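You operate a simulated robot arm through the tools that you are given. There is no shell and no other tool. Be economical: measure what you need, move in short steps, check, and stop when the job is done.

Carry out the task below with a simulated robot arm. There is one attempt and no reset: what you move stays moved.

TASK
Give the pink cup two ladles of honey on the wooden flap.
Fine: use the end square and the pan's own ladle; ladle back in its pan, cup back on the counter top; spill nothing. Leave other pans, ladles and labels be.

The check looks at the end state, three seconds after you hand in, the way a careful person would. Anything else that was tipped, shoved, dropped, spilled or broken makes it a failure.

THE ROBOT
A 6-joint arm with a four-finger gripper on a trunk, on a base that drives. Base frame: it is fixed to the floor where the robot stands at the start and does not move with it; the origin is under the middle of the robot, x ahead of it, y to its left, z up. Lengths are in cm, angles in degrees, forces in N, time in s.
With the tool pointing down near the work surface it reaches from about 64 to 66 cm from the robot's upright axis, wherever it stands. Its first joint turns from -166.0 to 166.0 degrees. Places, roughly: end square of the flap [50, 20, 80]; long counter top [70, 50, 80]; small pink cup (8x8x8 cm) [60, 30, 90]; steel pan (18x11x7 cm) [90, -10, 50]. Payload 3.43 kg.
Tool frame: the origin (TCP) lies between the finger pads and is the grasp point; the fingertips stand 3 cm ahead of it; z points along the fingers, y is the line along which they close. The gripper opens to 12 cm. The gripper's body begins 8.5 cm behind the TCP.
Orientation is told as [roll, pitch, yaw] about the base's x, y, z axes, in that order, counted from this pose: with the fingers straight down and closing along the base's y, the tool's x points along the base's -x, its y along +y and its z along -z.

THE INTERFACE
- The arm moves only by the tool move_arm. Its argument "deltas" is a list of rows, each a list of 3 entries, a list of its own where there are three numbers: the shift along the tool's x, y, z in units of 100 mm (1.0 is 100 mm), then the turn, a rotation vector about the tool's x, y, z in units of 45 degrees (1.0 is 45 degrees), then the finger opening in cm, from 0 to 12. In form: [[[dx, dy, dz], [wx, wy, wz], claw], ...]. A call has 1 to 12 rows; each row is the pose to reach, as a shift and turn from the pose commanded when the call began, along the tool's axes at that moment. A call with a number of a shift or a turn outside -1 to 1 is refused whole. Rows are played at 5 a second. More than 5 cm and 8.6 degrees between two rows, or a gripper value outside its range, and nothing of the call is played. Where a pose cannot be reached the arm comes as near as it can. A force on the tool above 40 N (or 10 N above the force at the start of the call, whichever is more), or a blocked arm, ends the call early, and 0.2 s more pass. Each finger halts on what it meets, pressing with about 39 N; the grip force reading is that of the motor and also rises with nothing between the fingers. The clock runs only during rows and for 0.2 s after the last one: add rows that repeat a pose to give the fingers time. It gives the time, the measured TCP pose, the force on the tool (base axes), the opening and the grip force at its end, in the units of the frame above (readings bear some noise), with the torque about the TCP (base axes, N m) and any sound that the robot's microphone picked up.
- Cameras (640 x 400 px; columns grow to the right, rows downward): "scene" is now at [5.92, 15.69, 152]; the picture's right is [-0.45, -0.89, 0.00], its down [-0.40, 0.20, -0.89] and it looks along [0.80, -0.40, -0.45] (base axes); focal length 214 px, centre (320, 200). "wrist" rides on the gripper at [7.1, -1.7, -12] in the tool frame; the picture's right is [0.23, 0.97, 0.00], its down [-0.81, 0.19, -0.55] and it looks along [-0.54, 0.13, 0.83] (tool axes); focal length 275 px, centre (320, 200).
- snapshot(camera): a new picture of that camera. It takes no simulated time.
- slide_trunk(by): slides the trunk up (or, below 0, down) by that many cm; the arm and the scene camera ride with it, the base frame stays. It gives what a move gives, with no picture.
- base_move(legs): drives the robot by 1 to 6 legs, each [ahead, left, turn to the left] in cm, cm and degrees, along the robot's own axes; the way and the turn of a leg run together, so that a leg with both is an arc; at most 150 cm and 180 degrees a leg. The arm and the cameras ride along, it lands a little off, and it stops where it bumps. It gives what a move gives.
- aim_head(pan, tilt): turns the head with the scene camera to pan (to the left, within 120 degrees either way) and tilt (down, from -29 to 69), counted from straight ahead of the robot. It gives what a move gives.
- measure_at(camera, pixels): for up to 12 pixels [column, row] of the newest picture of that camera ("zoom" is the newest enlarged one), the place [x, y, z] in the base frame of the surface seen there, good to about 0.2 cm. It takes no simulated time.
- enlarge(camera, box): a new picture of the part [left, top, right, bottom] of that camera's present view, enlarged. It takes no simulated time.
- hand_in(): hands the job in; it is judged then, once.

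Keep the steps short. Do not move on a guess: measure, check each grasp and each placing, and mend mistakes. In all there are 80 turns and 60 pictures (those below and enlarged ones count). Leave the gripper open and the arm clear of the work at the hand-in unless told otherwise, and finish with a single line.

The tools are called after ">>>" by a JSON object that holds its "fn" and its "kwargs". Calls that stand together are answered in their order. move_arm: Moves the arm, as the interface text tells. Its arguments: {"type":"object","properties":{"deltas":{"type":"array"}},"required":["deltas"]} The other tools are called the same way: slide_trunk (by) slides the trunk up or down; base_move (legs) drives the base; aim_head (pan, tilt) turns the head that bears the scene camera; snapshot (camera) takes a picture; measure_at (camera, pixels) gives the place of the surface under pixels of a picture; enlarge (camera, box) takes an enlarged picture of a part of a camera's view; hand_in () hands the job in.

At the start:

```text
time: 0.0
tcp_pos: [51.74, 17.98, 120.75]
tool_rot: [0.0, 0.0, 0.0]
wrist_force: [0.6, -0.7, 0.3]
ft_torque: [0.0, 0.0, -0.04]
gripper_width: 11.99
gripper_force: 0.0
trunk travel left (down, up): [-7.5, 46.5]
robot x, y, heading: [-0.23, -0.06, -0.2]
head pan, tilt: [8.5, 68.8]
```

scene: 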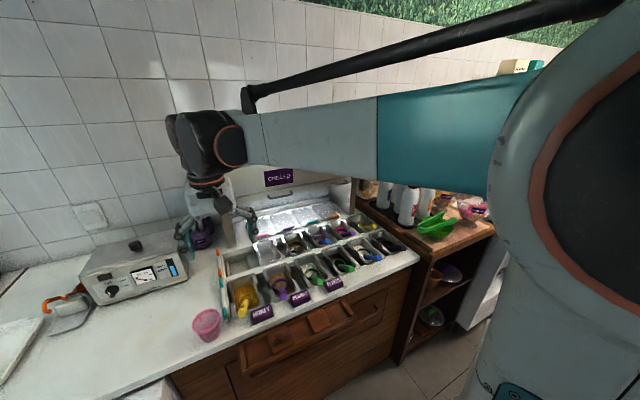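
wrist: 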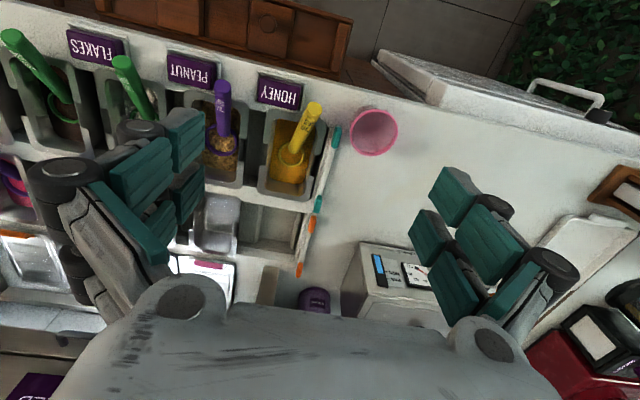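

I see the pink cup at about (207,324) in the scene and the honey pan with its yellow ladle at about (245,297). First I take enlarged views to find the flap and its squares.

>>> {"fn": "enlarge", "kwargs": {"camera": "scene", "box": [180, 220, 420, 370]}}

>>> {"fn": "measure_at", "kwargs": {"camera": "scene", "pixels": [[207, 324], [196, 320], [219, 318], [207, 340], [245, 297], [240, 350], [350, 310], [297, 330], [150, 330], [265, 350], [330, 322]]}}

>>> {"fn": "enlarge", "kwargs": {"camera": "wrist", "box": [160, 0, 480, 200]}}

```text
2.67 times, centred on (300, 295) of scene
```

zoom: 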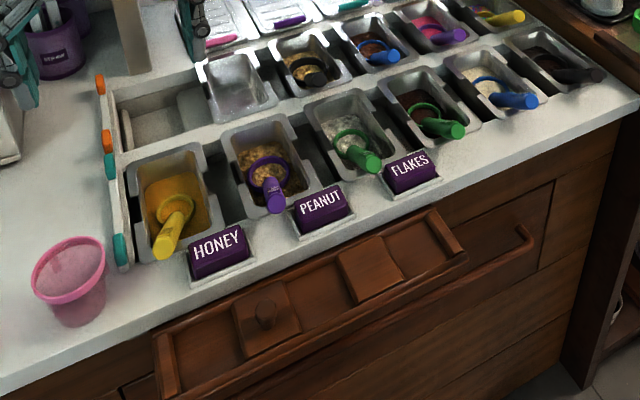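

```text
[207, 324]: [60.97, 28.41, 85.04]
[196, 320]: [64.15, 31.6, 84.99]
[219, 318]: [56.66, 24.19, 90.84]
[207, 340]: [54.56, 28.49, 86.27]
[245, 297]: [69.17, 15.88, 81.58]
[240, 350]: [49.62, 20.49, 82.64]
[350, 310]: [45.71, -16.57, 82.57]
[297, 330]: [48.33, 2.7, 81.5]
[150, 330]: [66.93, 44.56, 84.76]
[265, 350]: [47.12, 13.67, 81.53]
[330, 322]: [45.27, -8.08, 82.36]
```

```text
2.00 times, centred on (320, 100) of wrist
```

zoom: 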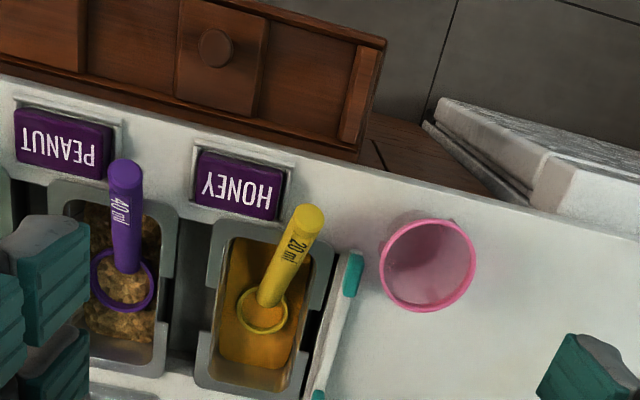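

The flap's end square is the open bay at the left end, between the end rail and the knobbed block. I measure the ladle, pan, cup and square in this zoomed picture.

>>> {"fn": "measure_at", "kwargs": {"camera": "zoom", "pixels": [[306, 215], [290, 255], [265, 300], [262, 322], [262, 350], [228, 230], [320, 265], [210, 370], [295, 375], [245, 300], [300, 95], [352, 95]]}}

>>> {"fn": "measure_at", "kwargs": {"camera": "zoom", "pixels": [[428, 222], [382, 265], [475, 262], [420, 310], [428, 262], [500, 300], [370, 45], [345, 150], [278, 90], [262, 20], [340, 45], [330, 130]]}}

```text
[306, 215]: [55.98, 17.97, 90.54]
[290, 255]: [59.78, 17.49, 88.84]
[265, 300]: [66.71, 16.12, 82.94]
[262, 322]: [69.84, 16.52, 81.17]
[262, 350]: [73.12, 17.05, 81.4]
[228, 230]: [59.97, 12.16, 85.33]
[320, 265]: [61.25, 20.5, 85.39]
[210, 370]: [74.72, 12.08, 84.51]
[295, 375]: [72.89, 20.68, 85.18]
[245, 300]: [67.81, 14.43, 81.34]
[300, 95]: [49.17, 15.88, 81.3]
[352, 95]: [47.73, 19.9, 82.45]
```

```text
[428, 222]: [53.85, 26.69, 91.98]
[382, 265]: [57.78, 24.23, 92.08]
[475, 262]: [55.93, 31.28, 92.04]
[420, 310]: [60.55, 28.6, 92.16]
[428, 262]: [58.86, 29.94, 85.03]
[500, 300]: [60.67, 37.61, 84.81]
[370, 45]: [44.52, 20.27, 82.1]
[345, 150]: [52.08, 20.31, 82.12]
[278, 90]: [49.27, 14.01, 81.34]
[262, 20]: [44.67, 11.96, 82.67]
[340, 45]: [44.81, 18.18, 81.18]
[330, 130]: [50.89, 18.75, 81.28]
```

The counter top is at z≈84.8. The cup has its centre near (57.2, 27.8), rim z 92 and width about 7. The flap floor is at z≈81.3. I move above the cup with the gripper open, staying high, to learn the true reach.

>>> {"fn": "move_arm", "kwargs": {"deltas": [[[-0.14, 0.25, 0.25], [0, 0, 0], 12], [[-0.28, 0.5, 0.5], [0, 0, 0], 12], [[-0.42, 0.75, 0.75], [0, 0, 0], 12], [[-0.546, 0.98, 1.0], [0, 0, 0], 12], [[-0.546, 0.98, 1.0], [0, 0, 0], 12]]}}

>>> {"fn": "snapshot", "kwargs": {"camera": "wrist"}}

>>> {"fn": "enlarge", "kwargs": {"camera": "scene", "box": [180, 250, 340, 350]}}

```text
time: 1.2
tcp_pos: [57.13, 27.92, 110.71]
tool_rot: [0.0, 0.0, 0.0]
wrist_force: [0.8, 0.0, -0.4]
ft_torque: [-0.04, 0.02, 0.0]
gripper_width: 11.99
gripper_force: 0.1
trunk travel left (down, up): [-7.5, 46.5]
robot x, y, heading: [0.33, 0.22, -0.1]
head pan, tilt: [8.5, 68.8]
```

```text
55 pictures are left
```

wrist: 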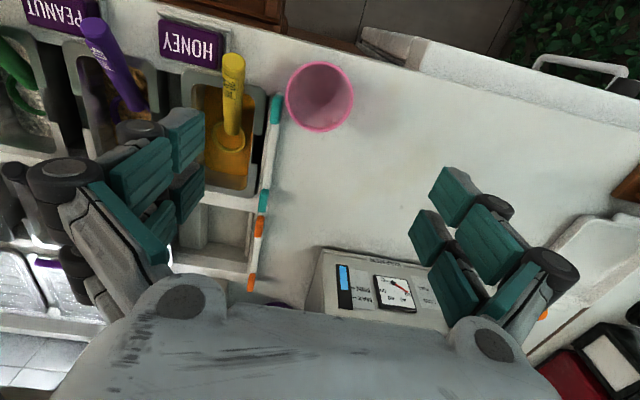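

```text
4.00 times, centred on (260, 300) of scene
```

zoom: 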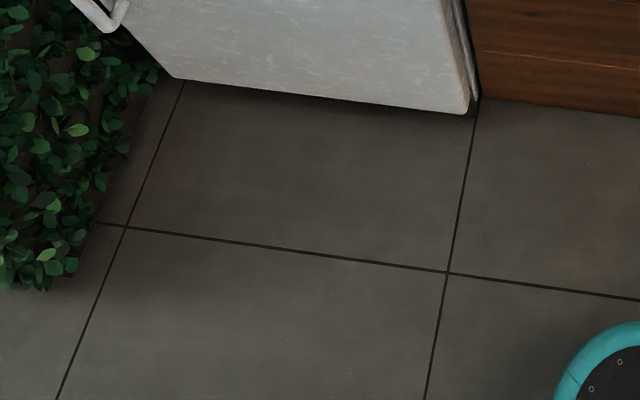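

The reach is good and the cup sits right under the tool, at (320,97) in the wrist view. I measure the rim again and turn the head to face the work.

>>> {"fn": "measure_at", "kwargs": {"camera": "wrist", "pixels": [[287, 97], [352, 97], [320, 63], [319, 129], [315, 110], [297, 70], [343, 125], [343, 70], [295, 122]]}}

>>> {"fn": "aim_head", "kwargs": {"pan": 5, "tilt": 48}}

>>> {"fn": "snapshot", "kwargs": {"camera": "scene"}}

```text
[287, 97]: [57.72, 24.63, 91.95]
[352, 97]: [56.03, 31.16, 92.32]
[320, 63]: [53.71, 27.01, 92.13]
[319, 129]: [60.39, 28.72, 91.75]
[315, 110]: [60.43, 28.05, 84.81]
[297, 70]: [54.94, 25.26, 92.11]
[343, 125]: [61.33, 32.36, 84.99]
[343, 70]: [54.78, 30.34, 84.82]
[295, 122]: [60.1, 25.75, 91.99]
```

```text
time: 2.0
tcp_pos: [57.18, 27.92, 110.75]
tool_rot: [-0.1, 0.0, -0.1]
wrist_force: [-0.1, 0.0, -0.7]
ft_torque: [0.01, -0.01, 0.01]
gripper_width: 11.98
gripper_force: 0.2
trunk travel left (down, up): [-7.5, 46.5]
robot x, y, heading: [0.14, -0.18, -0.1]
head pan, tilt: [5.0, 48.0]
```

```text
53 pictures are left
```

scene: 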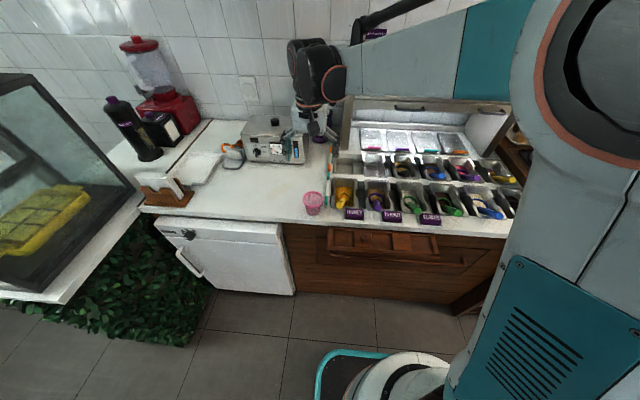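

The cup centre is (57.05, 27.9), straight under the TCP. I descend 10 cm with the fingers open.

>>> {"fn": "move_arm", "kwargs": {"deltas": [[[0, 0, 0.35], [0, 0, 0], 12], [[0, 0, 0.7], [0, 0, 0], 12], [[0, 0, 1.0], [0, 0, 0], 12], [[0, 0, 1.0], [0, 0, 0], 12]]}}

>>> {"fn": "snapshot", "kwargs": {"camera": "wrist"}}

```text
time: 3.0
tcp_pos: [57.2, 27.85, 100.72]
tool_rot: [-0.1, 0.0, 0.0]
wrist_force: [0.5, -0.2, 0.9]
ft_torque: [-0.04, 0.01, 0.01]
gripper_width: 12.0
gripper_force: 0.0
trunk travel left (down, up): [-7.5, 46.5]
robot x, y, heading: [-0.21, 0.23, 0.1]
head pan, tilt: [5.0, 48.0]
```

```text
52 pictures are left
```

wrist: 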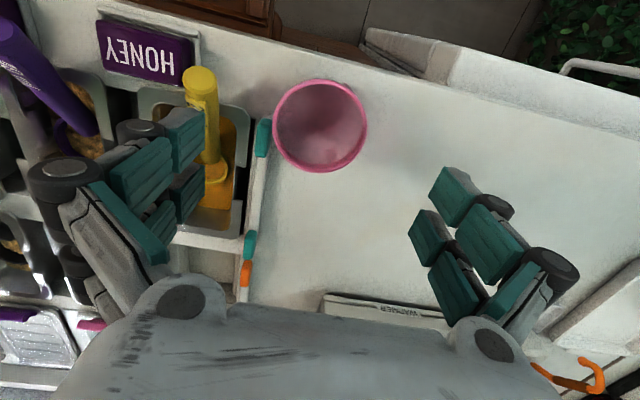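

Cup is well centred. The teal peg and yellow handle stand near the right-hand finger, so I measure them before narrowing the opening.

>>> {"fn": "measure_at", "kwargs": {"camera": "wrist", "pixels": [[263, 125], [262, 150], [213, 90], [274, 125], [366, 125], [321, 82], [321, 170], [250, 200], [150, 50], [185, 70]]}}

```text
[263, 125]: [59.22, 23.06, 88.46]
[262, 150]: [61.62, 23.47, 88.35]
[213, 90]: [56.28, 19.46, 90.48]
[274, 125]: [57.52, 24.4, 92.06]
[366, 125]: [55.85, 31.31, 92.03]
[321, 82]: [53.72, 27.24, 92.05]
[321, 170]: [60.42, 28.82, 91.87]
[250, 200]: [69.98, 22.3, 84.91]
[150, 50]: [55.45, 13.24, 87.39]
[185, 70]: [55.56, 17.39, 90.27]
```

The peg at (59–62, 23.3) is close to the straight finger path. I turn the tool 35° clockwise first, which puts that finger at about (54, 24), and narrow to 10 cm.

>>> {"fn": "move_arm", "kwargs": {"deltas": [[[0.015, 0.01, 0], [0, 0, 0.156], 12], [[0.015, 0.01, 0], [0, 0, 0.312], 11], [[0.015, 0.01, 0], [0, 0, 0.468], 10], [[0.015, 0.01, 0], [0, 0, 0.624], 10], [[0.015, 0.01, 0], [0, 0, 0.78], 10], [[0.015, 0.01, 0.3], [0, 0, 0.78], 10], [[0.015, 0.01, 0.6], [0, 0, 0.78], 10], [[0.015, 0.01, 0.8], [0, 0, 0.78], 10], [[0.015, 0.01, 1.0], [0, 0, 0.78], 10], [[0.015, 0.01, 1.0], [0, 0, 0.78], 10]]}}

>>> {"fn": "snapshot", "kwargs": {"camera": "wrist"}}

```text
time: 5.2
tcp_pos: [57.06, 27.83, 90.64]
tool_rot: [0.0, 0.0, -35.2]
wrist_force: [0.3, -0.9, 0.1]
ft_torque: [-0.02, 0.02, -0.01]
gripper_width: 10.0
gripper_force: 0.0
trunk travel left (down, up): [-7.5, 46.5]
robot x, y, heading: [-0.1, 0.2, -0.1]
head pan, tilt: [5.0, 48.0]
```

```text
51 pictures are left
```

wrist: 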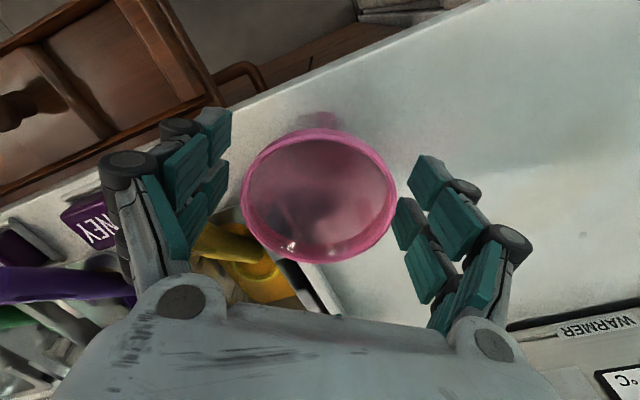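

The cup rim sits centrally between the pads. I close gently.

>>> {"fn": "move_arm", "kwargs": {"deltas": [[[0, 0, 0.06], [0, 0, 0], 8.5], [[0, 0, 0.06], [0, 0, 0], 7.5], [[0, 0, 0.06], [0, 0, 0], 6.9], [[0, 0, 0.06], [0, 0, 0], 6.5], [[0, 0, 0.06], [0, 0, 0], 6.5], [[0, 0, 0.06], [0, 0, 0], 6.5]]}}

```text
time: 6.6
tcp_pos: [56.99, 27.87, 90.05]
tool_rot: [-0.1, 0.1, -35.1]
wrist_force: [0.6, 0.7, 3.7]
ft_torque: [0.12, -0.11, -0.03]
gripper_width: 6.67
gripper_force: 39.0
trunk travel left (down, up): [-7.5, 46.5]
robot x, y, heading: [0.22, 0.04, 0.1]
head pan, tilt: [5.0, 48.0]
```

It holds at 6.67 cm with 39 N. I lift 8 cm and look.

>>> {"fn": "move_arm", "kwargs": {"deltas": [[[0, 0, -0.1], [0, 0, 0], 6.5], [[0, 0, -0.3], [0, 0, 0], 6.5], [[0, 0, -0.55], [0, 0, 0], 6.5], [[0, 0, -0.8], [0, 0, 0], 6.5], [[0, 0, -0.8], [0, 0, 0], 6.5]]}}

>>> {"fn": "enlarge", "kwargs": {"camera": "scene", "box": [240, 120, 480, 270]}}

```text
time: 7.8
tcp_pos: [57.08, 28.05, 98.21]
tool_rot: [0.0, 0.1, -35.1]
wrist_force: [-0.8, -0.1, 0.0]
ft_torque: [0.03, 0.01, -0.02]
gripper_width: 6.69
gripper_force: 38.8
trunk travel left (down, up): [-7.5, 46.5]
robot x, y, heading: [-0.03, -0.03, -0.1]
head pan, tilt: [5.0, 48.0]
```

```text
2.67 times, centred on (360, 195) of scene
```

zoom: 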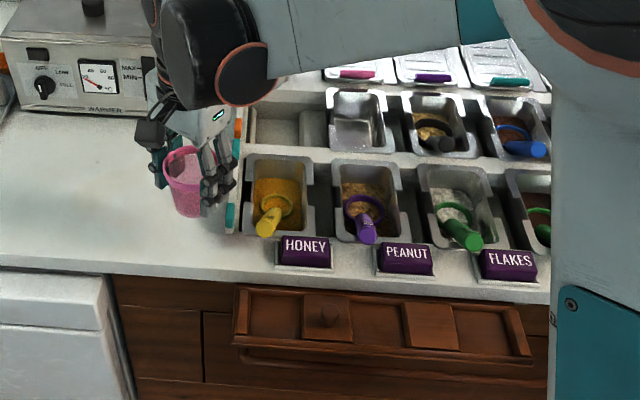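

The cup is up. I measure the end square's floor and borders in this zoom: end rail near x≈243, floor 250–300, knobbed block from 304, front and back rails.

>>> {"fn": "measure_at", "kwargs": {"camera": "zoom", "pixels": [[241, 315], [246, 315], [252, 315], [275, 315], [298, 315], [306, 315], [275, 295], [275, 290], [275, 338], [275, 345], [300, 266], [325, 312]]}}

>>> {"fn": "measure_at", "kwargs": {"camera": "zoom", "pixels": [[270, 340], [270, 335], [270, 330], [270, 300], [270, 298], [270, 292], [270, 285], [280, 350], [280, 355], [306, 245], [302, 260], [470, 330]]}}

```text
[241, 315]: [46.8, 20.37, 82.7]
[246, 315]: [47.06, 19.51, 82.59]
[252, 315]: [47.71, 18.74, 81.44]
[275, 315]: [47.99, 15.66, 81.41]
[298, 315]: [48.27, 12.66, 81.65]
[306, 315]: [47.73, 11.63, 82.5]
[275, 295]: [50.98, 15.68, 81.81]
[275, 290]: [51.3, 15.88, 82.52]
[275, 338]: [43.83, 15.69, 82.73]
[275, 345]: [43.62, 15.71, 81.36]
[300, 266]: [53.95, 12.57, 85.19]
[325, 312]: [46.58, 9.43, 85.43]
```

```text
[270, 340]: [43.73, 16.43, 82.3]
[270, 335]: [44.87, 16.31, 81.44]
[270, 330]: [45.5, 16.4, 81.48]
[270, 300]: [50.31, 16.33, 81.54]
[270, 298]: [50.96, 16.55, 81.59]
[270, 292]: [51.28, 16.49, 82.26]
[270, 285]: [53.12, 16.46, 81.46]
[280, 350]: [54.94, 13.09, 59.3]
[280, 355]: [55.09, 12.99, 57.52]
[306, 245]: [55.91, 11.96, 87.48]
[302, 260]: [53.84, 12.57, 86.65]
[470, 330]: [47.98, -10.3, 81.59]
```

The end square's floor runs x 44.3–50.9, y 12.4–18.9 with its centre at (47.6, 15.65), z 81.45. The knob is at (47, 9.5). The present tool yaw keeps the fingers clear of both the knob and the counter edge. I drive back 15 cm to bring the square into reach.

>>> {"fn": "base_move", "kwargs": {"legs": [[-15, 0, 0]]}}

```text
time: 9.2
tcp_pos: [42.03, 27.89, 98.24]
tool_rot: [-0.1, 0.0, -35.1]
wrist_force: [-0.9, -0.9, -0.4]
ft_torque: [0.0, 0.0, 0.02]
gripper_width: 6.68
gripper_force: 38.7
trunk travel left (down, up): [-7.5, 46.5]
robot x, y, heading: [-15.28, 0.03, 0.1]
head pan, tilt: [5.0, 48.0]
```

I now move sideways over the square, half the way, keeping the height.

>>> {"fn": "move_arm", "kwargs": {"deltas": [[[-0.29, -0.17, 0], [0, 0, 0], 6.5], [[-0.58, -0.34, 0], [0, 0, 0], 6.5], [[-0.87, -0.51, 0], [0, 0, 0], 6.5], [[-0.87, -0.51, 0], [0, 0, 0], 6.5]]}}

>>> {"fn": "move_arm", "kwargs": {"deltas": [[[-0.29, -0.17, 0], [0, 0, 0], 6.5], [[-0.29, -0.17, 0.4], [0, 0, 0], 6.5], [[-0.29, -0.17, 0.7], [0, 0, 0], 6.5], [[-0.29, -0.17, 0.7], [0, 0, 0], 6.5]]}}

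>>> {"fn": "enlarge", "kwargs": {"camera": "scene", "box": [260, 110, 420, 210]}}

>>> {"fn": "snapshot", "kwargs": {"camera": "wrist"}}

```text
time: 10.2
tcp_pos: [46.24, 18.8, 98.1]
tool_rot: [0.0, 0.1, -35.1]
wrist_force: [0.2, -1.2, -0.9]
ft_torque: [-0.01, 0.0, -0.02]
gripper_width: 6.68
gripper_force: 38.6
trunk travel left (down, up): [-7.5, 46.5]
robot x, y, heading: [-15.3, 0.25, 0.0]
head pan, tilt: [5.0, 48.0]
```

```text
time: 11.2
tcp_pos: [47.59, 15.62, 91.19]
tool_rot: [0.0, 0.0, -35.2]
wrist_force: [-0.2, 0.7, 0.4]
ft_torque: [0.02, -0.02, 0.02]
gripper_width: 6.68
gripper_force: 38.2
trunk travel left (down, up): [-7.5, 46.5]
robot x, y, heading: [-14.87, 0.32, 0.0]
head pan, tilt: [5.0, 48.0]
```

```text
4.00 times, centred on (340, 160) of scene
```

zoom: 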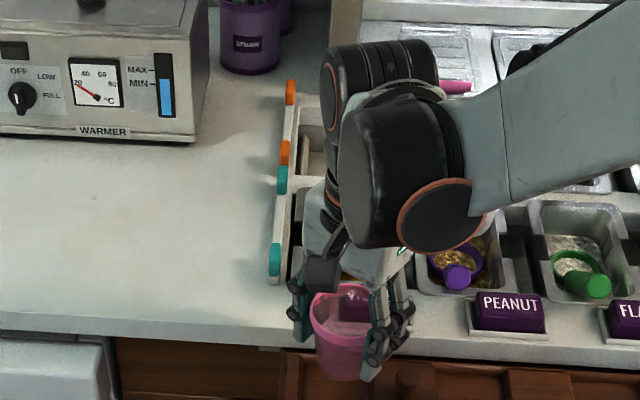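

```text
48 pictures are left
```

wrist: 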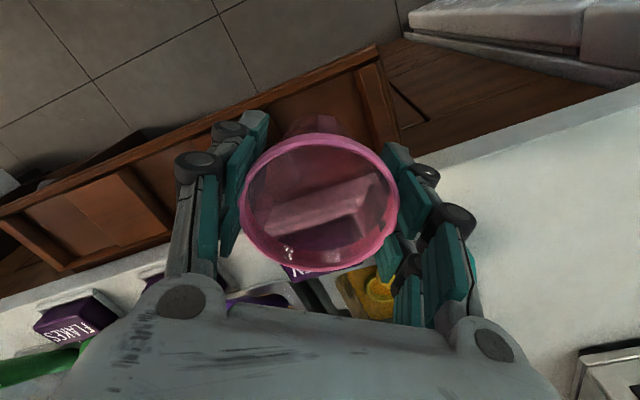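

Over the square. Before lowering, I measure the counter's front edge near the left finger, e.g. pixels (430,165) and (520,135).

>>> {"fn": "measure_at", "kwargs": {"camera": "wrist", "pixels": [[430, 168], [432, 160], [520, 138], [520, 132], [300, 128], [388, 110], [380, 60], [160, 243], [60, 290]]}}

```text
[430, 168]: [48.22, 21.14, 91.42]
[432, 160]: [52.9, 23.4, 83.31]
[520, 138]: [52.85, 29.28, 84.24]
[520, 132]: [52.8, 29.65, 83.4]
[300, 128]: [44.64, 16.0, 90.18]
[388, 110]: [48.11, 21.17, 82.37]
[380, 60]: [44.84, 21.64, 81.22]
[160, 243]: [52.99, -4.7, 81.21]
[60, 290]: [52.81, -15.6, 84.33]
```

The counter edge is at x 52.85 and the finger stays below 51.5. I lower 4.3 cm slowly.

>>> {"fn": "move_arm", "kwargs": {"deltas": [[[0, 0, 0.15], [0, 0, 0], 6.5], [[0, 0, 0.28], [0, 0, 0], 6.5], [[0, 0, 0.36], [0, 0, 0], 6.5], [[0, 0, 0.41], [0, 0, 0], 6.5], [[0, 0, 0.43], [0, 0, 0], 6.5], [[0, 0, 0.43], [0, 0, 0], 6.5]]}}

>>> {"fn": "snapshot", "kwargs": {"camera": "wrist"}}

```text
time: 12.6
tcp_pos: [47.71, 15.75, 86.92]
tool_rot: [-0.1, -0.1, -35.2]
wrist_force: [1.3, -0.2, 0.0]
ft_torque: [0.03, -0.01, 0.02]
gripper_width: 6.69
gripper_force: 39.4
trunk travel left (down, up): [-7.5, 46.5]
robot x, y, heading: [-14.87, 0.36, 0.2]
head pan, tilt: [5.0, 48.0]
```

```text
47 pictures are left
```

wrist: 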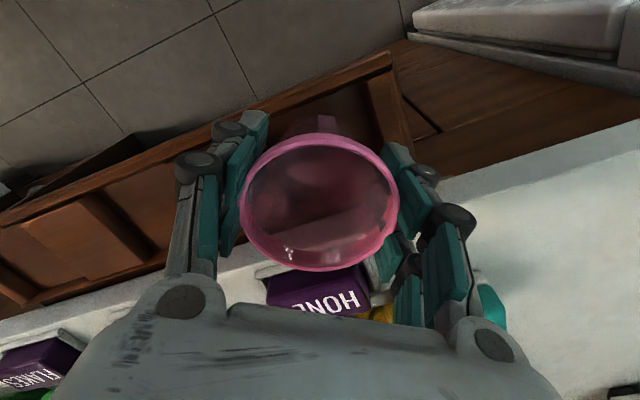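

No contact yet. I lower in 1 mm steps until a force shows.

>>> {"fn": "move_arm", "kwargs": {"deltas": [[[0.01, 0.0, 0.01], [0, 0, 0], 6.5], [[0.01, 0.0, 0.02], [0, 0, 0], 6.5], [[0.01, 0, 0.03], [0, 0, 0], 6.5], [[0.01, 0, 0.03], [0, 0, 0], 6.5]]}}

```text
time: 13.6
tcp_pos: [47.46, 15.8, 86.56]
tool_rot: [-0.1, 0.0, -35.1]
wrist_force: [0.7, 0.6, 2.1]
ft_torque: [0.03, -0.09, -0.01]
gripper_width: 6.64
gripper_force: 38.8
trunk travel left (down, up): [-7.5, 46.5]
robot x, y, heading: [-15.31, -0.16, -0.0]
head pan, tilt: [5.0, 48.0]
```

A 2 N reaction: the cup stands on the square. I open to 8.4 cm and rise 10 cm.

>>> {"fn": "move_arm", "kwargs": {"deltas": [[[0, 0, 0], [0, 0, 0], 7.2], [[0, 0, 0], [0, 0, 0], 8.0], [[0, 0, 0], [0, 0, 0], 8.6], [[0, 0, 0], [0, 0, 0], 8.6], [[0, 0, -0.3], [0, 0, 0], 8.6], [[0, 0, -0.65], [0, 0, 0], 8.6], [[0, 0, -1.0], [0, 0, 0], 8.6], [[0, 0, -1.0], [0, 0, 0], 8.6]]}}

>>> {"fn": "snapshot", "kwargs": {"camera": "wrist"}}

```text
time: 15.4
tcp_pos: [47.42, 15.61, 96.77]
tool_rot: [0.0, 0.0, -35.0]
wrist_force: [0.2, 0.2, -0.2]
ft_torque: [0.03, -0.04, -0.05]
gripper_width: 8.6
gripper_force: 0.0
trunk travel left (down, up): [-7.5, 46.5]
robot x, y, heading: [-15.02, 0.1, -0.1]
head pan, tilt: [5.0, 48.0]
```

```text
46 pictures are left
```

wrist: 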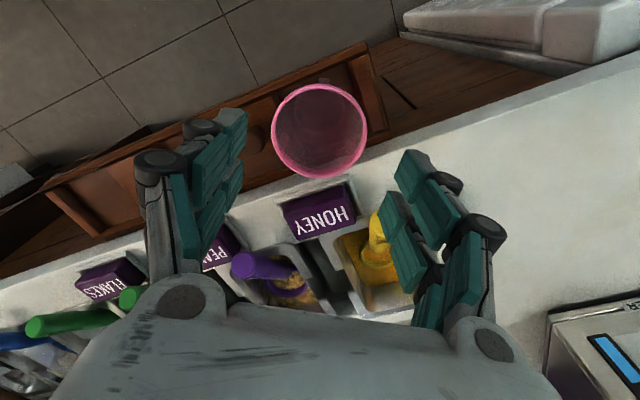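

The cup stands in the square. I check its rim for level.

>>> {"fn": "measure_at", "kwargs": {"camera": "wrist", "pixels": [[273, 130], [366, 130], [320, 86], [318, 177], [285, 100], [352, 165], [352, 98], [285, 162]]}}

```text
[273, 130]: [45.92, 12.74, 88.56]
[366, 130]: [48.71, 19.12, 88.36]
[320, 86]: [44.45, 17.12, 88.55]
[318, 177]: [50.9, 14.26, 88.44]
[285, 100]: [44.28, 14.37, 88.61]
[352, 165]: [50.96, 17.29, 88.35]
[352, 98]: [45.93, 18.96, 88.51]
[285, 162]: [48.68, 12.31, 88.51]
```

The cup is level at z 88.5, with its centre at (47.6, 15.7). Next comes the ladle. I raise the tool, turn it straight and open fully, then drive 10 cm ahead.

>>> {"fn": "move_arm", "kwargs": {"deltas": [[[0, 0, -0.15], [0, 0, -0.156], 12], [[0, 0, -0.3], [0, 0, -0.312], 12], [[0, 0, -0.45], [0, 0, -0.468], 12], [[0, 0, -0.5], [0, 0, -0.624], 12], [[0, 0, -0.5], [0, 0, -0.78], 12], [[0, 0, -0.5], [0, 0, -0.78], 12]]}}

>>> {"fn": "base_move", "kwargs": {"legs": [[10, 0, 0]]}}

>>> {"fn": "enlarge", "kwargs": {"camera": "wrist", "box": [200, 60, 440, 210]}}

```text
time: 16.8
tcp_pos: [47.68, 15.74, 101.49]
tool_rot: [-0.1, 0.1, 0.1]
wrist_force: [-0.3, 0.7, -0.3]
ft_torque: [-0.01, 0.02, 0.0]
gripper_width: 12.01
gripper_force: 0.0
trunk travel left (down, up): [-7.5, 46.5]
robot x, y, heading: [-14.89, -0.2, -0.0]
head pan, tilt: [5.0, 48.0]
```

```text
time: 17.9
tcp_pos: [57.42, 15.79, 101.63]
tool_rot: [0.0, 0.0, 0.1]
wrist_force: [-0.6, -0.3, -0.3]
ft_torque: [-0.01, -0.04, -0.01]
gripper_width: 12.0
gripper_force: 0.0
trunk travel left (down, up): [-7.5, 46.5]
robot x, y, heading: [-5.14, -0.01, -0.1]
head pan, tilt: [5.0, 48.0]
```

```text
2.67 times, centred on (320, 135) of wrist
```

zoom: 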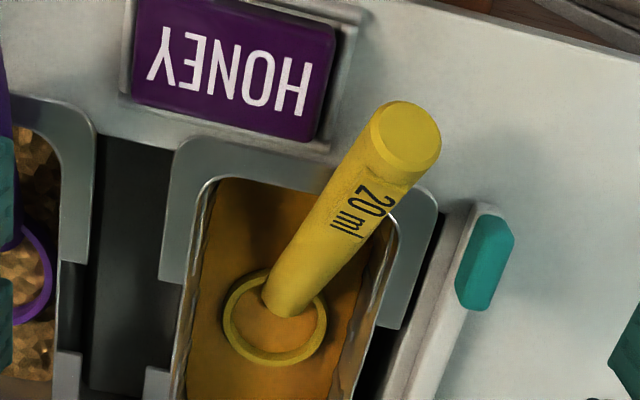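

A clear view. I measure along the handle's ridge, its end, the bowl ring, the honey, and the label's near corners.

>>> {"fn": "measure_at", "kwargs": {"camera": "zoom", "pixels": [[415, 130], [390, 112], [436, 145], [370, 175], [335, 225], [300, 280], [340, 165], [392, 210], [285, 300], [275, 362], [226, 325], [324, 325]]}}

>>> {"fn": "measure_at", "kwargs": {"camera": "zoom", "pixels": [[310, 140], [345, 30], [320, 100], [275, 335], [255, 290], [275, 385], [350, 330], [215, 200], [170, 215], [420, 250], [480, 260], [205, 330]]}}

```text
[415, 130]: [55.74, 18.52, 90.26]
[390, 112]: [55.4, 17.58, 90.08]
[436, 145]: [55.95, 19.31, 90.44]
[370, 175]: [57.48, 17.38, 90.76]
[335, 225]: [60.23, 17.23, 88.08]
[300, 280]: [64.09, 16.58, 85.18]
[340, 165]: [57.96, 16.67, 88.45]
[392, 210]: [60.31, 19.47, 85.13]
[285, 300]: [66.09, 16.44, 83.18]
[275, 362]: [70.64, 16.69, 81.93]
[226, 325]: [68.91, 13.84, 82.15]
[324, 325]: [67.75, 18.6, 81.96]
```

```text
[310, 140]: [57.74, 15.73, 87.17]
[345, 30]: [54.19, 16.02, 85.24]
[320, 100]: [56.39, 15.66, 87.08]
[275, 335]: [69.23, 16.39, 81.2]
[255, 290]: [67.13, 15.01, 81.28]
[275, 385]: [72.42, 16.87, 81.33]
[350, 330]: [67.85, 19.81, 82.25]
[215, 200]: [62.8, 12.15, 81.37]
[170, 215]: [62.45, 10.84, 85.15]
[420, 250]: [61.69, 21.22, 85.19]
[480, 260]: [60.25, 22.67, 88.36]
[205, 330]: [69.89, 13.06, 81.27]
```

The bowl ring is level at z≈82 with its centre at (68.4, 16.3), and the honey is at 81.3. The handle slopes 40° and leads 11° to the right. The grip point on the handle axis is about (58.6, 17.9, 88.6), behind the label's corner at (57.74, 15.7). I drive 1.2 cm ahead, then hover over it with the tool yawed to match and narrowed to 3.4 cm.

>>> {"fn": "base_move", "kwargs": {"legs": [[1.2, 0, 0]]}}

>>> {"fn": "move_arm", "kwargs": {"deltas": [[[0, 0.1, 0.1], [0, 0, 0.12], 9], [[0, 0.21, 0.2], [0, 0, 0.244], 6], [[0, 0.21, 0.4], [0, 0, 0.244], 3.4], [[0, 0.21, 0.62], [0, 0, 0.244], 3.4], [[0, 0.21, 0.62], [0, 0, 0.244], 3.4]]}}

>>> {"fn": "snapshot", "kwargs": {"camera": "wrist"}}

```text
time: 18.7
tcp_pos: [58.67, 15.66, 101.58]
tool_rot: [0.1, 0.0, 0.0]
wrist_force: [0.1, -1.1, 0.2]
ft_torque: [-0.01, -0.02, 0.03]
gripper_width: 12.01
gripper_force: 0.1
trunk travel left (down, up): [-7.5, 46.5]
robot x, y, heading: [-3.88, 0.08, 0.1]
head pan, tilt: [5.0, 48.0]
```

```text
time: 19.9
tcp_pos: [58.71, 17.87, 95.3]
tool_rot: [0.0, 0.1, -10.9]
wrist_force: [-0.3, 0.0, -0.4]
ft_torque: [-0.02, 0.02, 0.0]
gripper_width: 3.41
gripper_force: 0.0
trunk travel left (down, up): [-7.5, 46.5]
robot x, y, heading: [-4.2, 0.14, -0.2]
head pan, tilt: [5.0, 48.0]
```

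```text
44 pictures are left
```

wrist: 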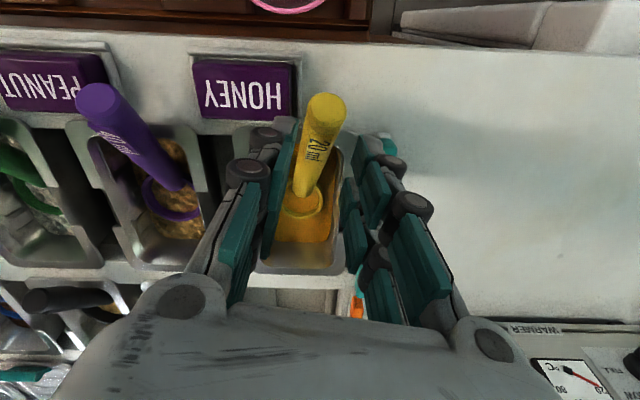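

The handle lies midway between the pads. I measure it across at row ~141.

>>> {"fn": "measure_at", "kwargs": {"camera": "wrist", "pixels": [[317, 141], [307, 141], [327, 141], [317, 130], [315, 150], [311, 165], [293, 108], [296, 75], [325, 105]]}}

```text
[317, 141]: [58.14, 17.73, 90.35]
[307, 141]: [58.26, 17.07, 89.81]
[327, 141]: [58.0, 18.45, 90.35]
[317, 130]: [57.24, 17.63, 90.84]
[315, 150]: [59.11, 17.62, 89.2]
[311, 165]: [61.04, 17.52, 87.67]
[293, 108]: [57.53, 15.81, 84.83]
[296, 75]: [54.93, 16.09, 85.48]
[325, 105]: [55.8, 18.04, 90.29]
```

Handle centre at x 59.2 is y≈17.65 with its top at z≈89.2. I shift 0.5 cm ahead for clearance to the label, narrow to 2.9 and descend 6 cm.

>>> {"fn": "move_arm", "kwargs": {"deltas": [[[-0.05, -0.012, 0], [0, 0, 0], 2.9], [[-0.05, -0.012, 0.2], [0, 0, 0], 2.9], [[-0.05, -0.012, 0.4], [0, 0, 0], 2.9], [[-0.05, -0.012, 0.52], [0, 0, 0], 2.9], [[-0.05, -0.012, 0.6], [0, 0, 0], 2.9], [[-0.05, -0.012, 0.6], [0, 0, 0], 2.9]]}}

>>> {"fn": "snapshot", "kwargs": {"camera": "wrist"}}

```text
time: 21.1
tcp_pos: [59.1, 17.91, 90.07]
tool_rot: [0.2, -0.2, -11.0]
wrist_force: [7.0, 9.0, 49.8]
ft_torque: [-0.64, 0.45, -0.01]
gripper_width: 2.66
gripper_force: 38.6
trunk travel left (down, up): [-7.5, 46.5]
robot x, y, heading: [-4.08, -0.11, -0.0]
head pan, tilt: [5.0, 48.0]
stopped in row 6: the force on the tool passed its limit at 53 N (the readings are from after the stop); the commanded pose is now the measured one
```

```text
43 pictures are left
```

wrist: 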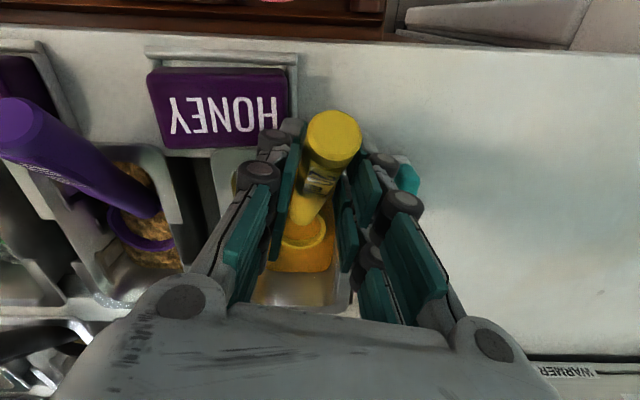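

The force reached 50 N at tip height 87.1. The right-hand finger seems to be on the label's top edge (270,140). I back off upward at once and look.

>>> {"fn": "move_arm", "kwargs": {"deltas": [[[0, 0, -0.1], [0, 0, 0], 2.9], [[0, 0, -0.4], [0, 0, 0], 3.4], [[0, 0, -0.7], [0, 0, 0], 3.4], [[0, 0, -0.7], [0, 0, 0], 3.4]]}}

>>> {"fn": "enlarge", "kwargs": {"camera": "wrist", "box": [180, 60, 420, 210]}}

```text
time: 22.1
tcp_pos: [59.14, 17.73, 96.67]
tool_rot: [0.1, -0.1, -10.9]
wrist_force: [-0.7, 0.2, -0.2]
ft_torque: [-0.01, -0.01, 0.0]
gripper_width: 3.4
gripper_force: 0.0
trunk travel left (down, up): [-7.5, 46.5]
robot x, y, heading: [-3.84, 0.09, 0.0]
head pan, tilt: [5.0, 48.0]
```

```text
2.67 times, centred on (300, 135) of wrist
```

zoom: 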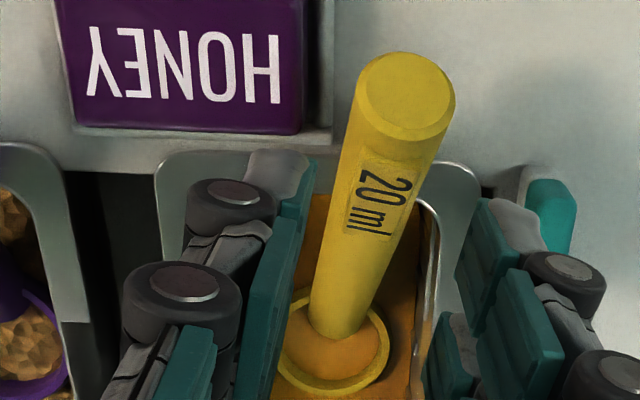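

I check whether the label or ladle shifted.

>>> {"fn": "measure_at", "kwargs": {"camera": "zoom", "pixels": [[300, 128], [295, 70], [325, 140], [78, 118], [420, 95], [365, 75], [452, 105], [335, 360], [335, 385], [330, 180], [425, 190], [378, 190]]}}

>>> {"fn": "enlarge", "kwargs": {"camera": "scene", "box": [280, 130, 480, 255]}}

```text
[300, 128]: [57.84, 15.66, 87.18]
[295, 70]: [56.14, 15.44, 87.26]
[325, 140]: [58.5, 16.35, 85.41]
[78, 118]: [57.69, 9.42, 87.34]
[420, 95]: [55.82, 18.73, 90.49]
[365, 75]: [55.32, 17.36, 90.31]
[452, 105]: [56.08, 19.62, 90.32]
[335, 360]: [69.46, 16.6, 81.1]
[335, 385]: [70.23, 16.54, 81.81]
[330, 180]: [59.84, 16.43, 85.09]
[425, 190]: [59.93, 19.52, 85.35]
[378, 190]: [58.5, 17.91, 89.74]
```

```text
3.20 times, centred on (380, 192) of scene
```

zoom: 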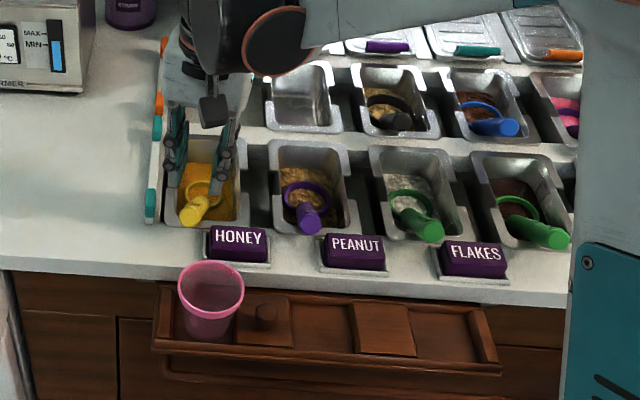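

The label and ladle read the same as before, within noise, so nothing moved. The finger just touched the label's corner at x 57.84. I will grip 0.6 cm further along, at x 59.8. First I drive 1 cm ahead to keep the reach.

>>> {"fn": "base_move", "kwargs": {"legs": [[1.0, 0, 0]]}}

```text
time: 22.9
tcp_pos: [60.13, 17.67, 96.67]
tool_rot: [0.1, 0.0, -10.9]
wrist_force: [-0.2, -0.3, 0.8]
ft_torque: [-0.01, -0.02, 0.01]
gripper_width: 3.42
gripper_force: 0.1
trunk travel left (down, up): [-7.5, 46.5]
robot x, y, heading: [-2.77, 0.23, -0.1]
head pan, tilt: [5.0, 48.0]
```

Now I descend 7.5 cm at (59.85, 17.67), slowing at the end.

>>> {"fn": "move_arm", "kwargs": {"deltas": [[[0.027, -0.005, 0.2], [0, 0, 0], 3.3], [[0.027, -0.005, 0.4], [0, 0, 0], 3.3], [[0.027, -0.005, 0.55], [0, 0, 0], 3.3], [[0.027, -0.005, 0.65], [0, 0, 0], 3.3], [[0.027, -0.005, 0.7], [0, 0, 0], 3.3], [[0.027, -0.005, 0.75], [0, 0, 0], 3.3], [[0.027, -0.005, 0.75], [0, 0, 0], 3.3]]}}

>>> {"fn": "snapshot", "kwargs": {"camera": "wrist"}}

```text
time: 24.2
tcp_pos: [59.73, 17.9, 90.03]
tool_rot: [0.3, -0.3, -10.7]
wrist_force: [7.7, 13.0, 49.5]
ft_torque: [-0.46, 0.84, -0.19]
gripper_width: 2.62
gripper_force: 38.8
trunk travel left (down, up): [-7.5, 46.5]
robot x, y, heading: [-2.7, -0.02, 0.3]
head pan, tilt: [5.0, 48.0]
stopped in row 6: the force on the tool passed its limit at 49 N (the readings are from after the stop); the commanded pose is now the measured one
```

```text
40 pictures are left
```

wrist: 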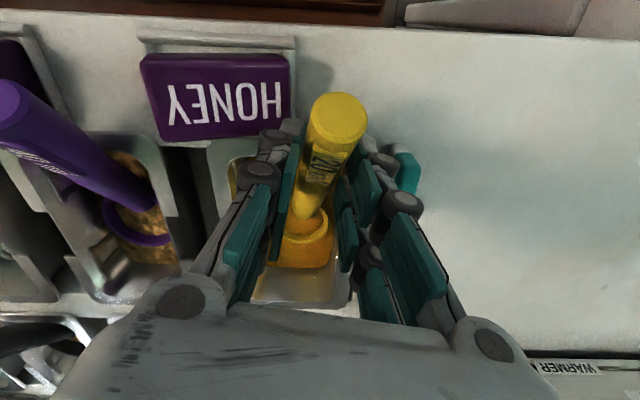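

Stopped again at the same height. The torque puts the contact at about (57.6, 16.2), the label's corner, so the knuckles reach further back than the finger does. I rise, check the label, and will grip higher up the handle at x≈57, with the tips above the label's top (87.3).

>>> {"fn": "move_arm", "kwargs": {"deltas": [[[0, 0, -0.1], [0, 0, 0], 3.0], [[0, 0, -0.4], [0, 0, 0], 3.4], [[0, 0, -0.65], [0, 0, 0], 3.6], [[0, 0, -0.65], [0, 0, 0], 3.6]]}}

>>> {"fn": "base_move", "kwargs": {"legs": [[-2.5, 0, 0]]}}

>>> {"fn": "enlarge", "kwargs": {"camera": "wrist", "box": [180, 60, 420, 210]}}

```text
time: 25.2
tcp_pos: [59.89, 17.82, 96.06]
tool_rot: [0.2, -0.2, -10.9]
wrist_force: [-0.4, -0.2, 0.0]
ft_torque: [0.01, -0.02, -0.03]
gripper_width: 3.6
gripper_force: 0.1
trunk travel left (down, up): [-7.5, 46.5]
robot x, y, heading: [-2.89, 0.22, 0.3]
head pan, tilt: [5.0, 48.0]
```

```text
time: 26.0
tcp_pos: [57.28, 17.8, 96.17]
tool_rot: [0.3, 0.0, -11.0]
wrist_force: [0.5, -0.3, -1.1]
ft_torque: [-0.04, 0.03, -0.01]
gripper_width: 3.6
gripper_force: 0.0
trunk travel left (down, up): [-7.5, 46.5]
robot x, y, heading: [-5.49, 0.03, 0.1]
head pan, tilt: [5.0, 48.0]
```

```text
2.67 times, centred on (300, 135) of wrist
```

zoom: 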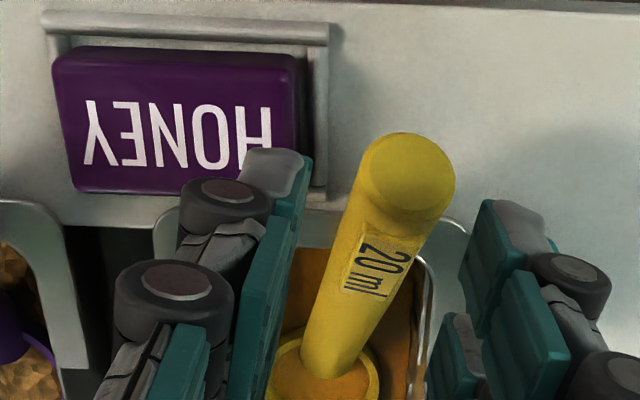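

>>> {"fn": "measure_at", "kwargs": {"camera": "zoom", "pixels": [[60, 70], [78, 185], [200, 60], [297, 60], [180, 180], [405, 175], [362, 150], [453, 185], [385, 230], [350, 300], [345, 225], [430, 250]]}}

```text
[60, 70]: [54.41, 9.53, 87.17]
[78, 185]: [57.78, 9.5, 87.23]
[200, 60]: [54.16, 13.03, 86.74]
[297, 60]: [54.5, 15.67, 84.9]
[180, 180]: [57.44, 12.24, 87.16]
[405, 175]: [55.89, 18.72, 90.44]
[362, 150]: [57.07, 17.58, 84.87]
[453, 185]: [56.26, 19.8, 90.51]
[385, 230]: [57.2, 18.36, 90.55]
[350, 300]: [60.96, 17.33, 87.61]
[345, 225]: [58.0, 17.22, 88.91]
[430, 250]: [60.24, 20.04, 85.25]
```

The label is unmoved (corner still at 57.8, 9.5). The handle is centred near (57.0, 18.3), axis z≈89.9. I descend to TCP z 90.9, tips 87.9.

>>> {"fn": "move_arm", "kwargs": {"deltas": [[[0.037, 0.044, 0], [0, 0, 0], 3.6], [[0.037, 0.044, 0.25], [0, 0, 0], 3.6], [[0.037, 0.044, 0.4], [0, 0, 0], 3.6], [[0.037, 0.044, 0.48], [0, 0, 0], 3.6], [[0.037, 0.044, 0.53], [0, 0, 0], 3.6], [[0.037, 0.044, 0.53], [0, 0, 0], 3.6]]}}

>>> {"fn": "enlarge", "kwargs": {"camera": "wrist", "box": [180, 80, 420, 230]}}

```text
time: 27.4
tcp_pos: [57.19, 18.27, 90.88]
tool_rot: [0.2, 0.1, -10.9]
wrist_force: [-0.2, 0.1, -0.4]
ft_torque: [-0.01, -0.02, 0.0]
gripper_width: 3.61
gripper_force: 0.0
trunk travel left (down, up): [-7.5, 46.5]
robot x, y, heading: [-5.63, -0.29, 0.1]
head pan, tilt: [5.0, 48.0]
```

```text
2.67 times, centred on (300, 155) of wrist
```

zoom: 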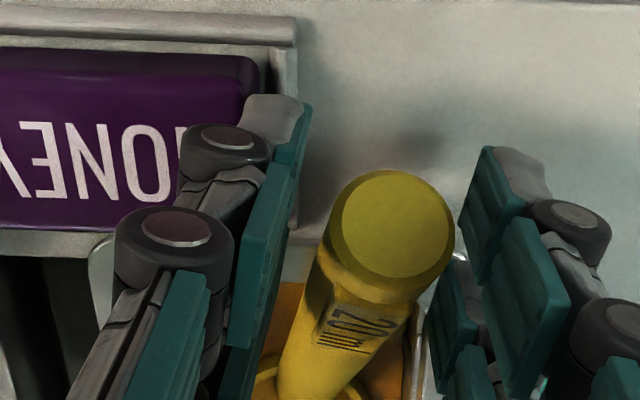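

No contact, and the handle is between the pads. I close.

>>> {"fn": "move_arm", "kwargs": {"deltas": [[[0, 0, 0], [0, 0, 0], 3.0], [[0, 0, 0], [0, 0, 0], 2.5], [[0, 0, 0], [0, 0, 0], 2.0], [[0, 0, 0], [0, 0, 0], 1.6], [[0, 0, 0], [0, 0, 0], 1.6]]}}

>>> {"fn": "enlarge", "kwargs": {"camera": "wrist", "box": [180, 80, 420, 230]}}

```text
time: 28.6
tcp_pos: [57.22, 18.32, 90.74]
tool_rot: [0.2, -0.1, -10.9]
wrist_force: [-0.4, -0.3, 0.3]
ft_torque: [-0.01, 0.04, -0.03]
gripper_width: 2.48
gripper_force: 39.4
trunk travel left (down, up): [-7.5, 46.5]
robot x, y, heading: [-5.4, 0.18, -0.0]
head pan, tilt: [5.0, 48.0]
```

```text
2.67 times, centred on (300, 155) of wrist
```

zoom: 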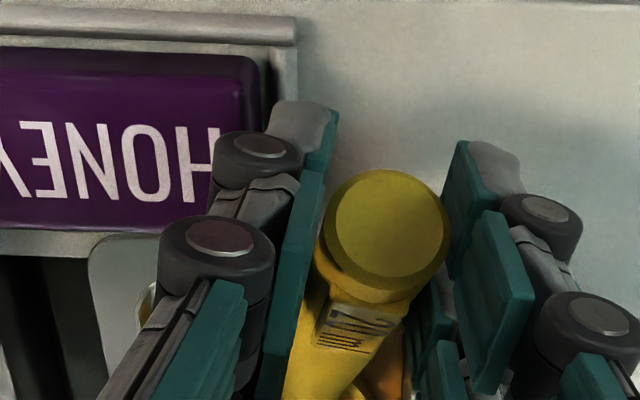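

Gripped at 2.48 cm. I lift 5 cm straight up, keeping the bowl level, and look at what it holds.

>>> {"fn": "move_arm", "kwargs": {"deltas": [[[0, 0, -0.1], [0, 0, 0], 1.6], [[0, 0, -0.2], [0, 0, 0], 1.6], [[0, 0, -0.35], [0, 0, 0], 1.6], [[0, 0, -0.5], [0, 0, 0], 1.6], [[0, 0, -0.5], [0, 0, 0], 1.6]]}}

>>> {"fn": "snapshot", "kwargs": {"camera": "wrist"}}

>>> {"fn": "enlarge", "kwargs": {"camera": "scene", "box": [300, 140, 420, 215]}}

```text
time: 29.8
tcp_pos: [57.04, 18.25, 95.71]
tool_rot: [0.2, -0.1, -11.0]
wrist_force: [-0.9, -1.1, -0.9]
ft_torque: [0.03, 0.01, -0.01]
gripper_width: 2.49
gripper_force: 38.6
trunk travel left (down, up): [-7.5, 46.5]
robot x, y, heading: [-5.77, 0.02, -0.1]
head pan, tilt: [5.0, 48.0]
```

```text
36 pictures are left
```

wrist: 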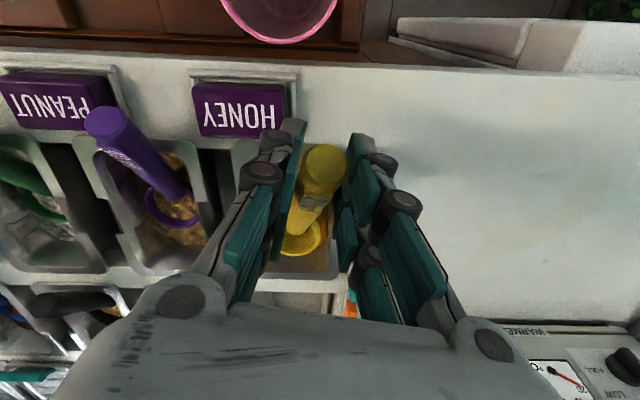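

```text
5.33 times, centred on (360, 178) of scene
```

zoom: 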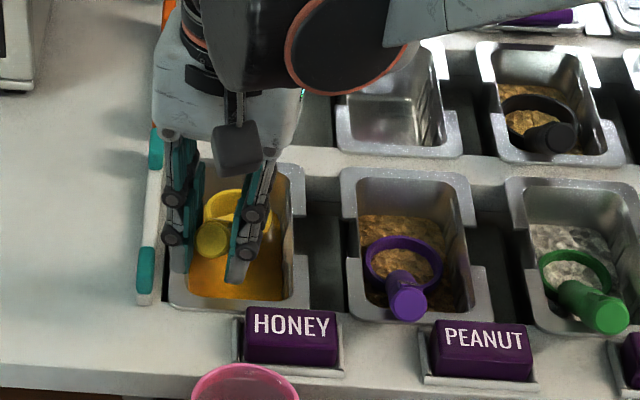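

>>> {"fn": "enlarge", "kwargs": {"camera": "wrist", "box": [240, 140, 400, 290]}}

```text
2.67 times, centred on (320, 215) of wrist
```

zoom: 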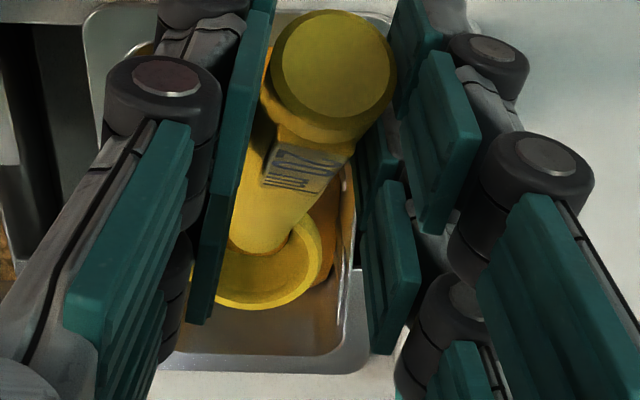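

The bowl looks like bare yellow inside. I measure its inside and rim.

>>> {"fn": "measure_at", "kwargs": {"camera": "zoom", "pixels": [[265, 270], [285, 262], [240, 275], [265, 302], [310, 250], [225, 290], [300, 280], [335, 230], [345, 40], [325, 200]]}}

```text
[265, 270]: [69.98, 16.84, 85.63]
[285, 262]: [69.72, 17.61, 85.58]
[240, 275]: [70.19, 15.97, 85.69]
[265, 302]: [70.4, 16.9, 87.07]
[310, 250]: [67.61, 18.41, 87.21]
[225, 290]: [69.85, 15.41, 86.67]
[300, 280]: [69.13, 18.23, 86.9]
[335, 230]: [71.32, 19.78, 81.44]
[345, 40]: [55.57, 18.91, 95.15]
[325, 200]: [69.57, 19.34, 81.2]
```

The inside sits 1.4 cm under the rim, so it is not clearly full, and I will scoop properly. I need the pan's far wall and inside limits for the dip.

>>> {"fn": "measure_at", "kwargs": {"camera": "zoom", "pixels": [[290, 340], [290, 350], [290, 358], [290, 368], [200, 350], [345, 360], [150, 330], [340, 270], [352, 270], [330, 300], [125, 55], [90, 100]]}}

```text
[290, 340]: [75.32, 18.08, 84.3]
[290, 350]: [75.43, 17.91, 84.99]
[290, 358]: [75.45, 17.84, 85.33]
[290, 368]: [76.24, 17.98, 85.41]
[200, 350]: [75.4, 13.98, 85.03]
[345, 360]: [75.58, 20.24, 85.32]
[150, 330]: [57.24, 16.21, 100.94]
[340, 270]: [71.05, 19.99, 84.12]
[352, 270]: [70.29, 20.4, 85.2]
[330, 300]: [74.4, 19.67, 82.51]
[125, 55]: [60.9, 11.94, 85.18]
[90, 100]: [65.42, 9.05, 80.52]
```

The pan inside is x≈61–75.3, y≈12.3–20.2. I will scoop by tilting the bowl 15° nose-down and dipping it, then levelling while rising. First I drive 3 cm ahead so the tool has reach; the bowl stays inside the pan's outline.

>>> {"fn": "base_move", "kwargs": {"legs": [[3, 0, 0]]}}

```text
time: 30.6
tcp_pos: [60.19, 18.46, 95.88]
tool_rot: [0.1, -0.2, -10.8]
wrist_force: [0.1, -0.6, -0.4]
ft_torque: [-0.02, 0.01, -0.03]
gripper_width: 2.5
gripper_force: 38.8
trunk travel left (down, up): [-7.5, 46.5]
robot x, y, heading: [-2.28, -0.23, 0.0]
head pan, tilt: [5.0, 48.0]
```

I tilt 15° nose-down and lower until the rim meets the honey.

>>> {"fn": "move_arm", "kwargs": {"deltas": [[[-0.02, -0.02, 0], [0, 0.11, 0], 1.6], [[-0.04, -0.04, 0], [0, 0.22, 0], 1.6], [[-0.04, -0.04, 0], [0, 0.333, 0], 1.6], [[-0.04, -0.04, 0.15], [0, 0.333, 0], 1.6], [[-0.04, -0.04, 0.25], [0, 0.333, 0], 1.6], [[-0.04, -0.04, 0.32], [0, 0.333, 0], 1.6], [[-0.04, -0.04, 0.32], [0, 0.333, 0], 1.6]]}}

>>> {"fn": "snapshot", "kwargs": {"camera": "wrist"}}

```text
time: 32.2
tcp_pos: [60.44, 17.84, 92.79]
tool_rot: [0.2, 15.0, -10.8]
wrist_force: [-1.9, 1.0, 14.3]
ft_torque: [-0.07, -0.93, 0.08]
gripper_width: 2.48
gripper_force: 39.2
trunk travel left (down, up): [-7.5, 46.5]
robot x, y, heading: [-2.51, -0.05, -0.1]
head pan, tilt: [5.0, 48.0]
```

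```text
33 pictures are left
```

wrist: 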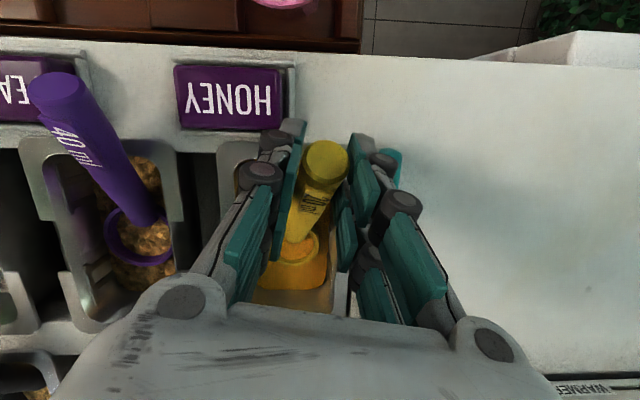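

A 14 N push from below: the bowl touches the pan floor. I ease up 2 mm and look into the bowl.

>>> {"fn": "move_arm", "kwargs": {"deltas": [[[0, 0, -0.02], [0, 0, 0], 1.6], [[0, 0, -0.03], [0, 0, 0], 1.6], [[0, 0, -0.03], [0, 0, 0], 1.6], [[0, 0, -0.03], [0, 0, 0], 1.6]]}}

>>> {"fn": "enlarge", "kwargs": {"camera": "wrist", "box": [240, 180, 400, 310]}}

```text
time: 33.2
tcp_pos: [60.6, 17.91, 93.01]
tool_rot: [0.2, 14.9, -11.0]
wrist_force: [0.0, 0.4, -0.8]
ft_torque: [0.0, 0.04, 0.01]
gripper_width: 2.51
gripper_force: 38.8
trunk travel left (down, up): [-7.5, 46.5]
robot x, y, heading: [-2.81, 0.18, 0.1]
head pan, tilt: [5.0, 48.0]
```

```text
3.08 times, centred on (320, 245) of wrist
```

zoom: 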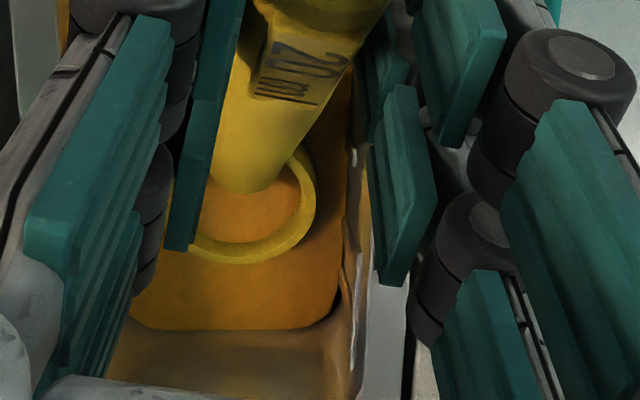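

>>> {"fn": "measure_at", "kwargs": {"camera": "zoom", "pixels": [[255, 215], [220, 225], [285, 200], [250, 253], [310, 205], [200, 245], [240, 300], [330, 250], [245, 330]]}}

```text
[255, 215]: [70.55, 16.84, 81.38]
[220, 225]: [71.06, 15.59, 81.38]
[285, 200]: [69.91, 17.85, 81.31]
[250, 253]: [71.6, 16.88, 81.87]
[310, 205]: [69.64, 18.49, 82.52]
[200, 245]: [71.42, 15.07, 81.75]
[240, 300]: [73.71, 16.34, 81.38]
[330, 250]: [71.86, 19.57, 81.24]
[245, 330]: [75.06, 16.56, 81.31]
```

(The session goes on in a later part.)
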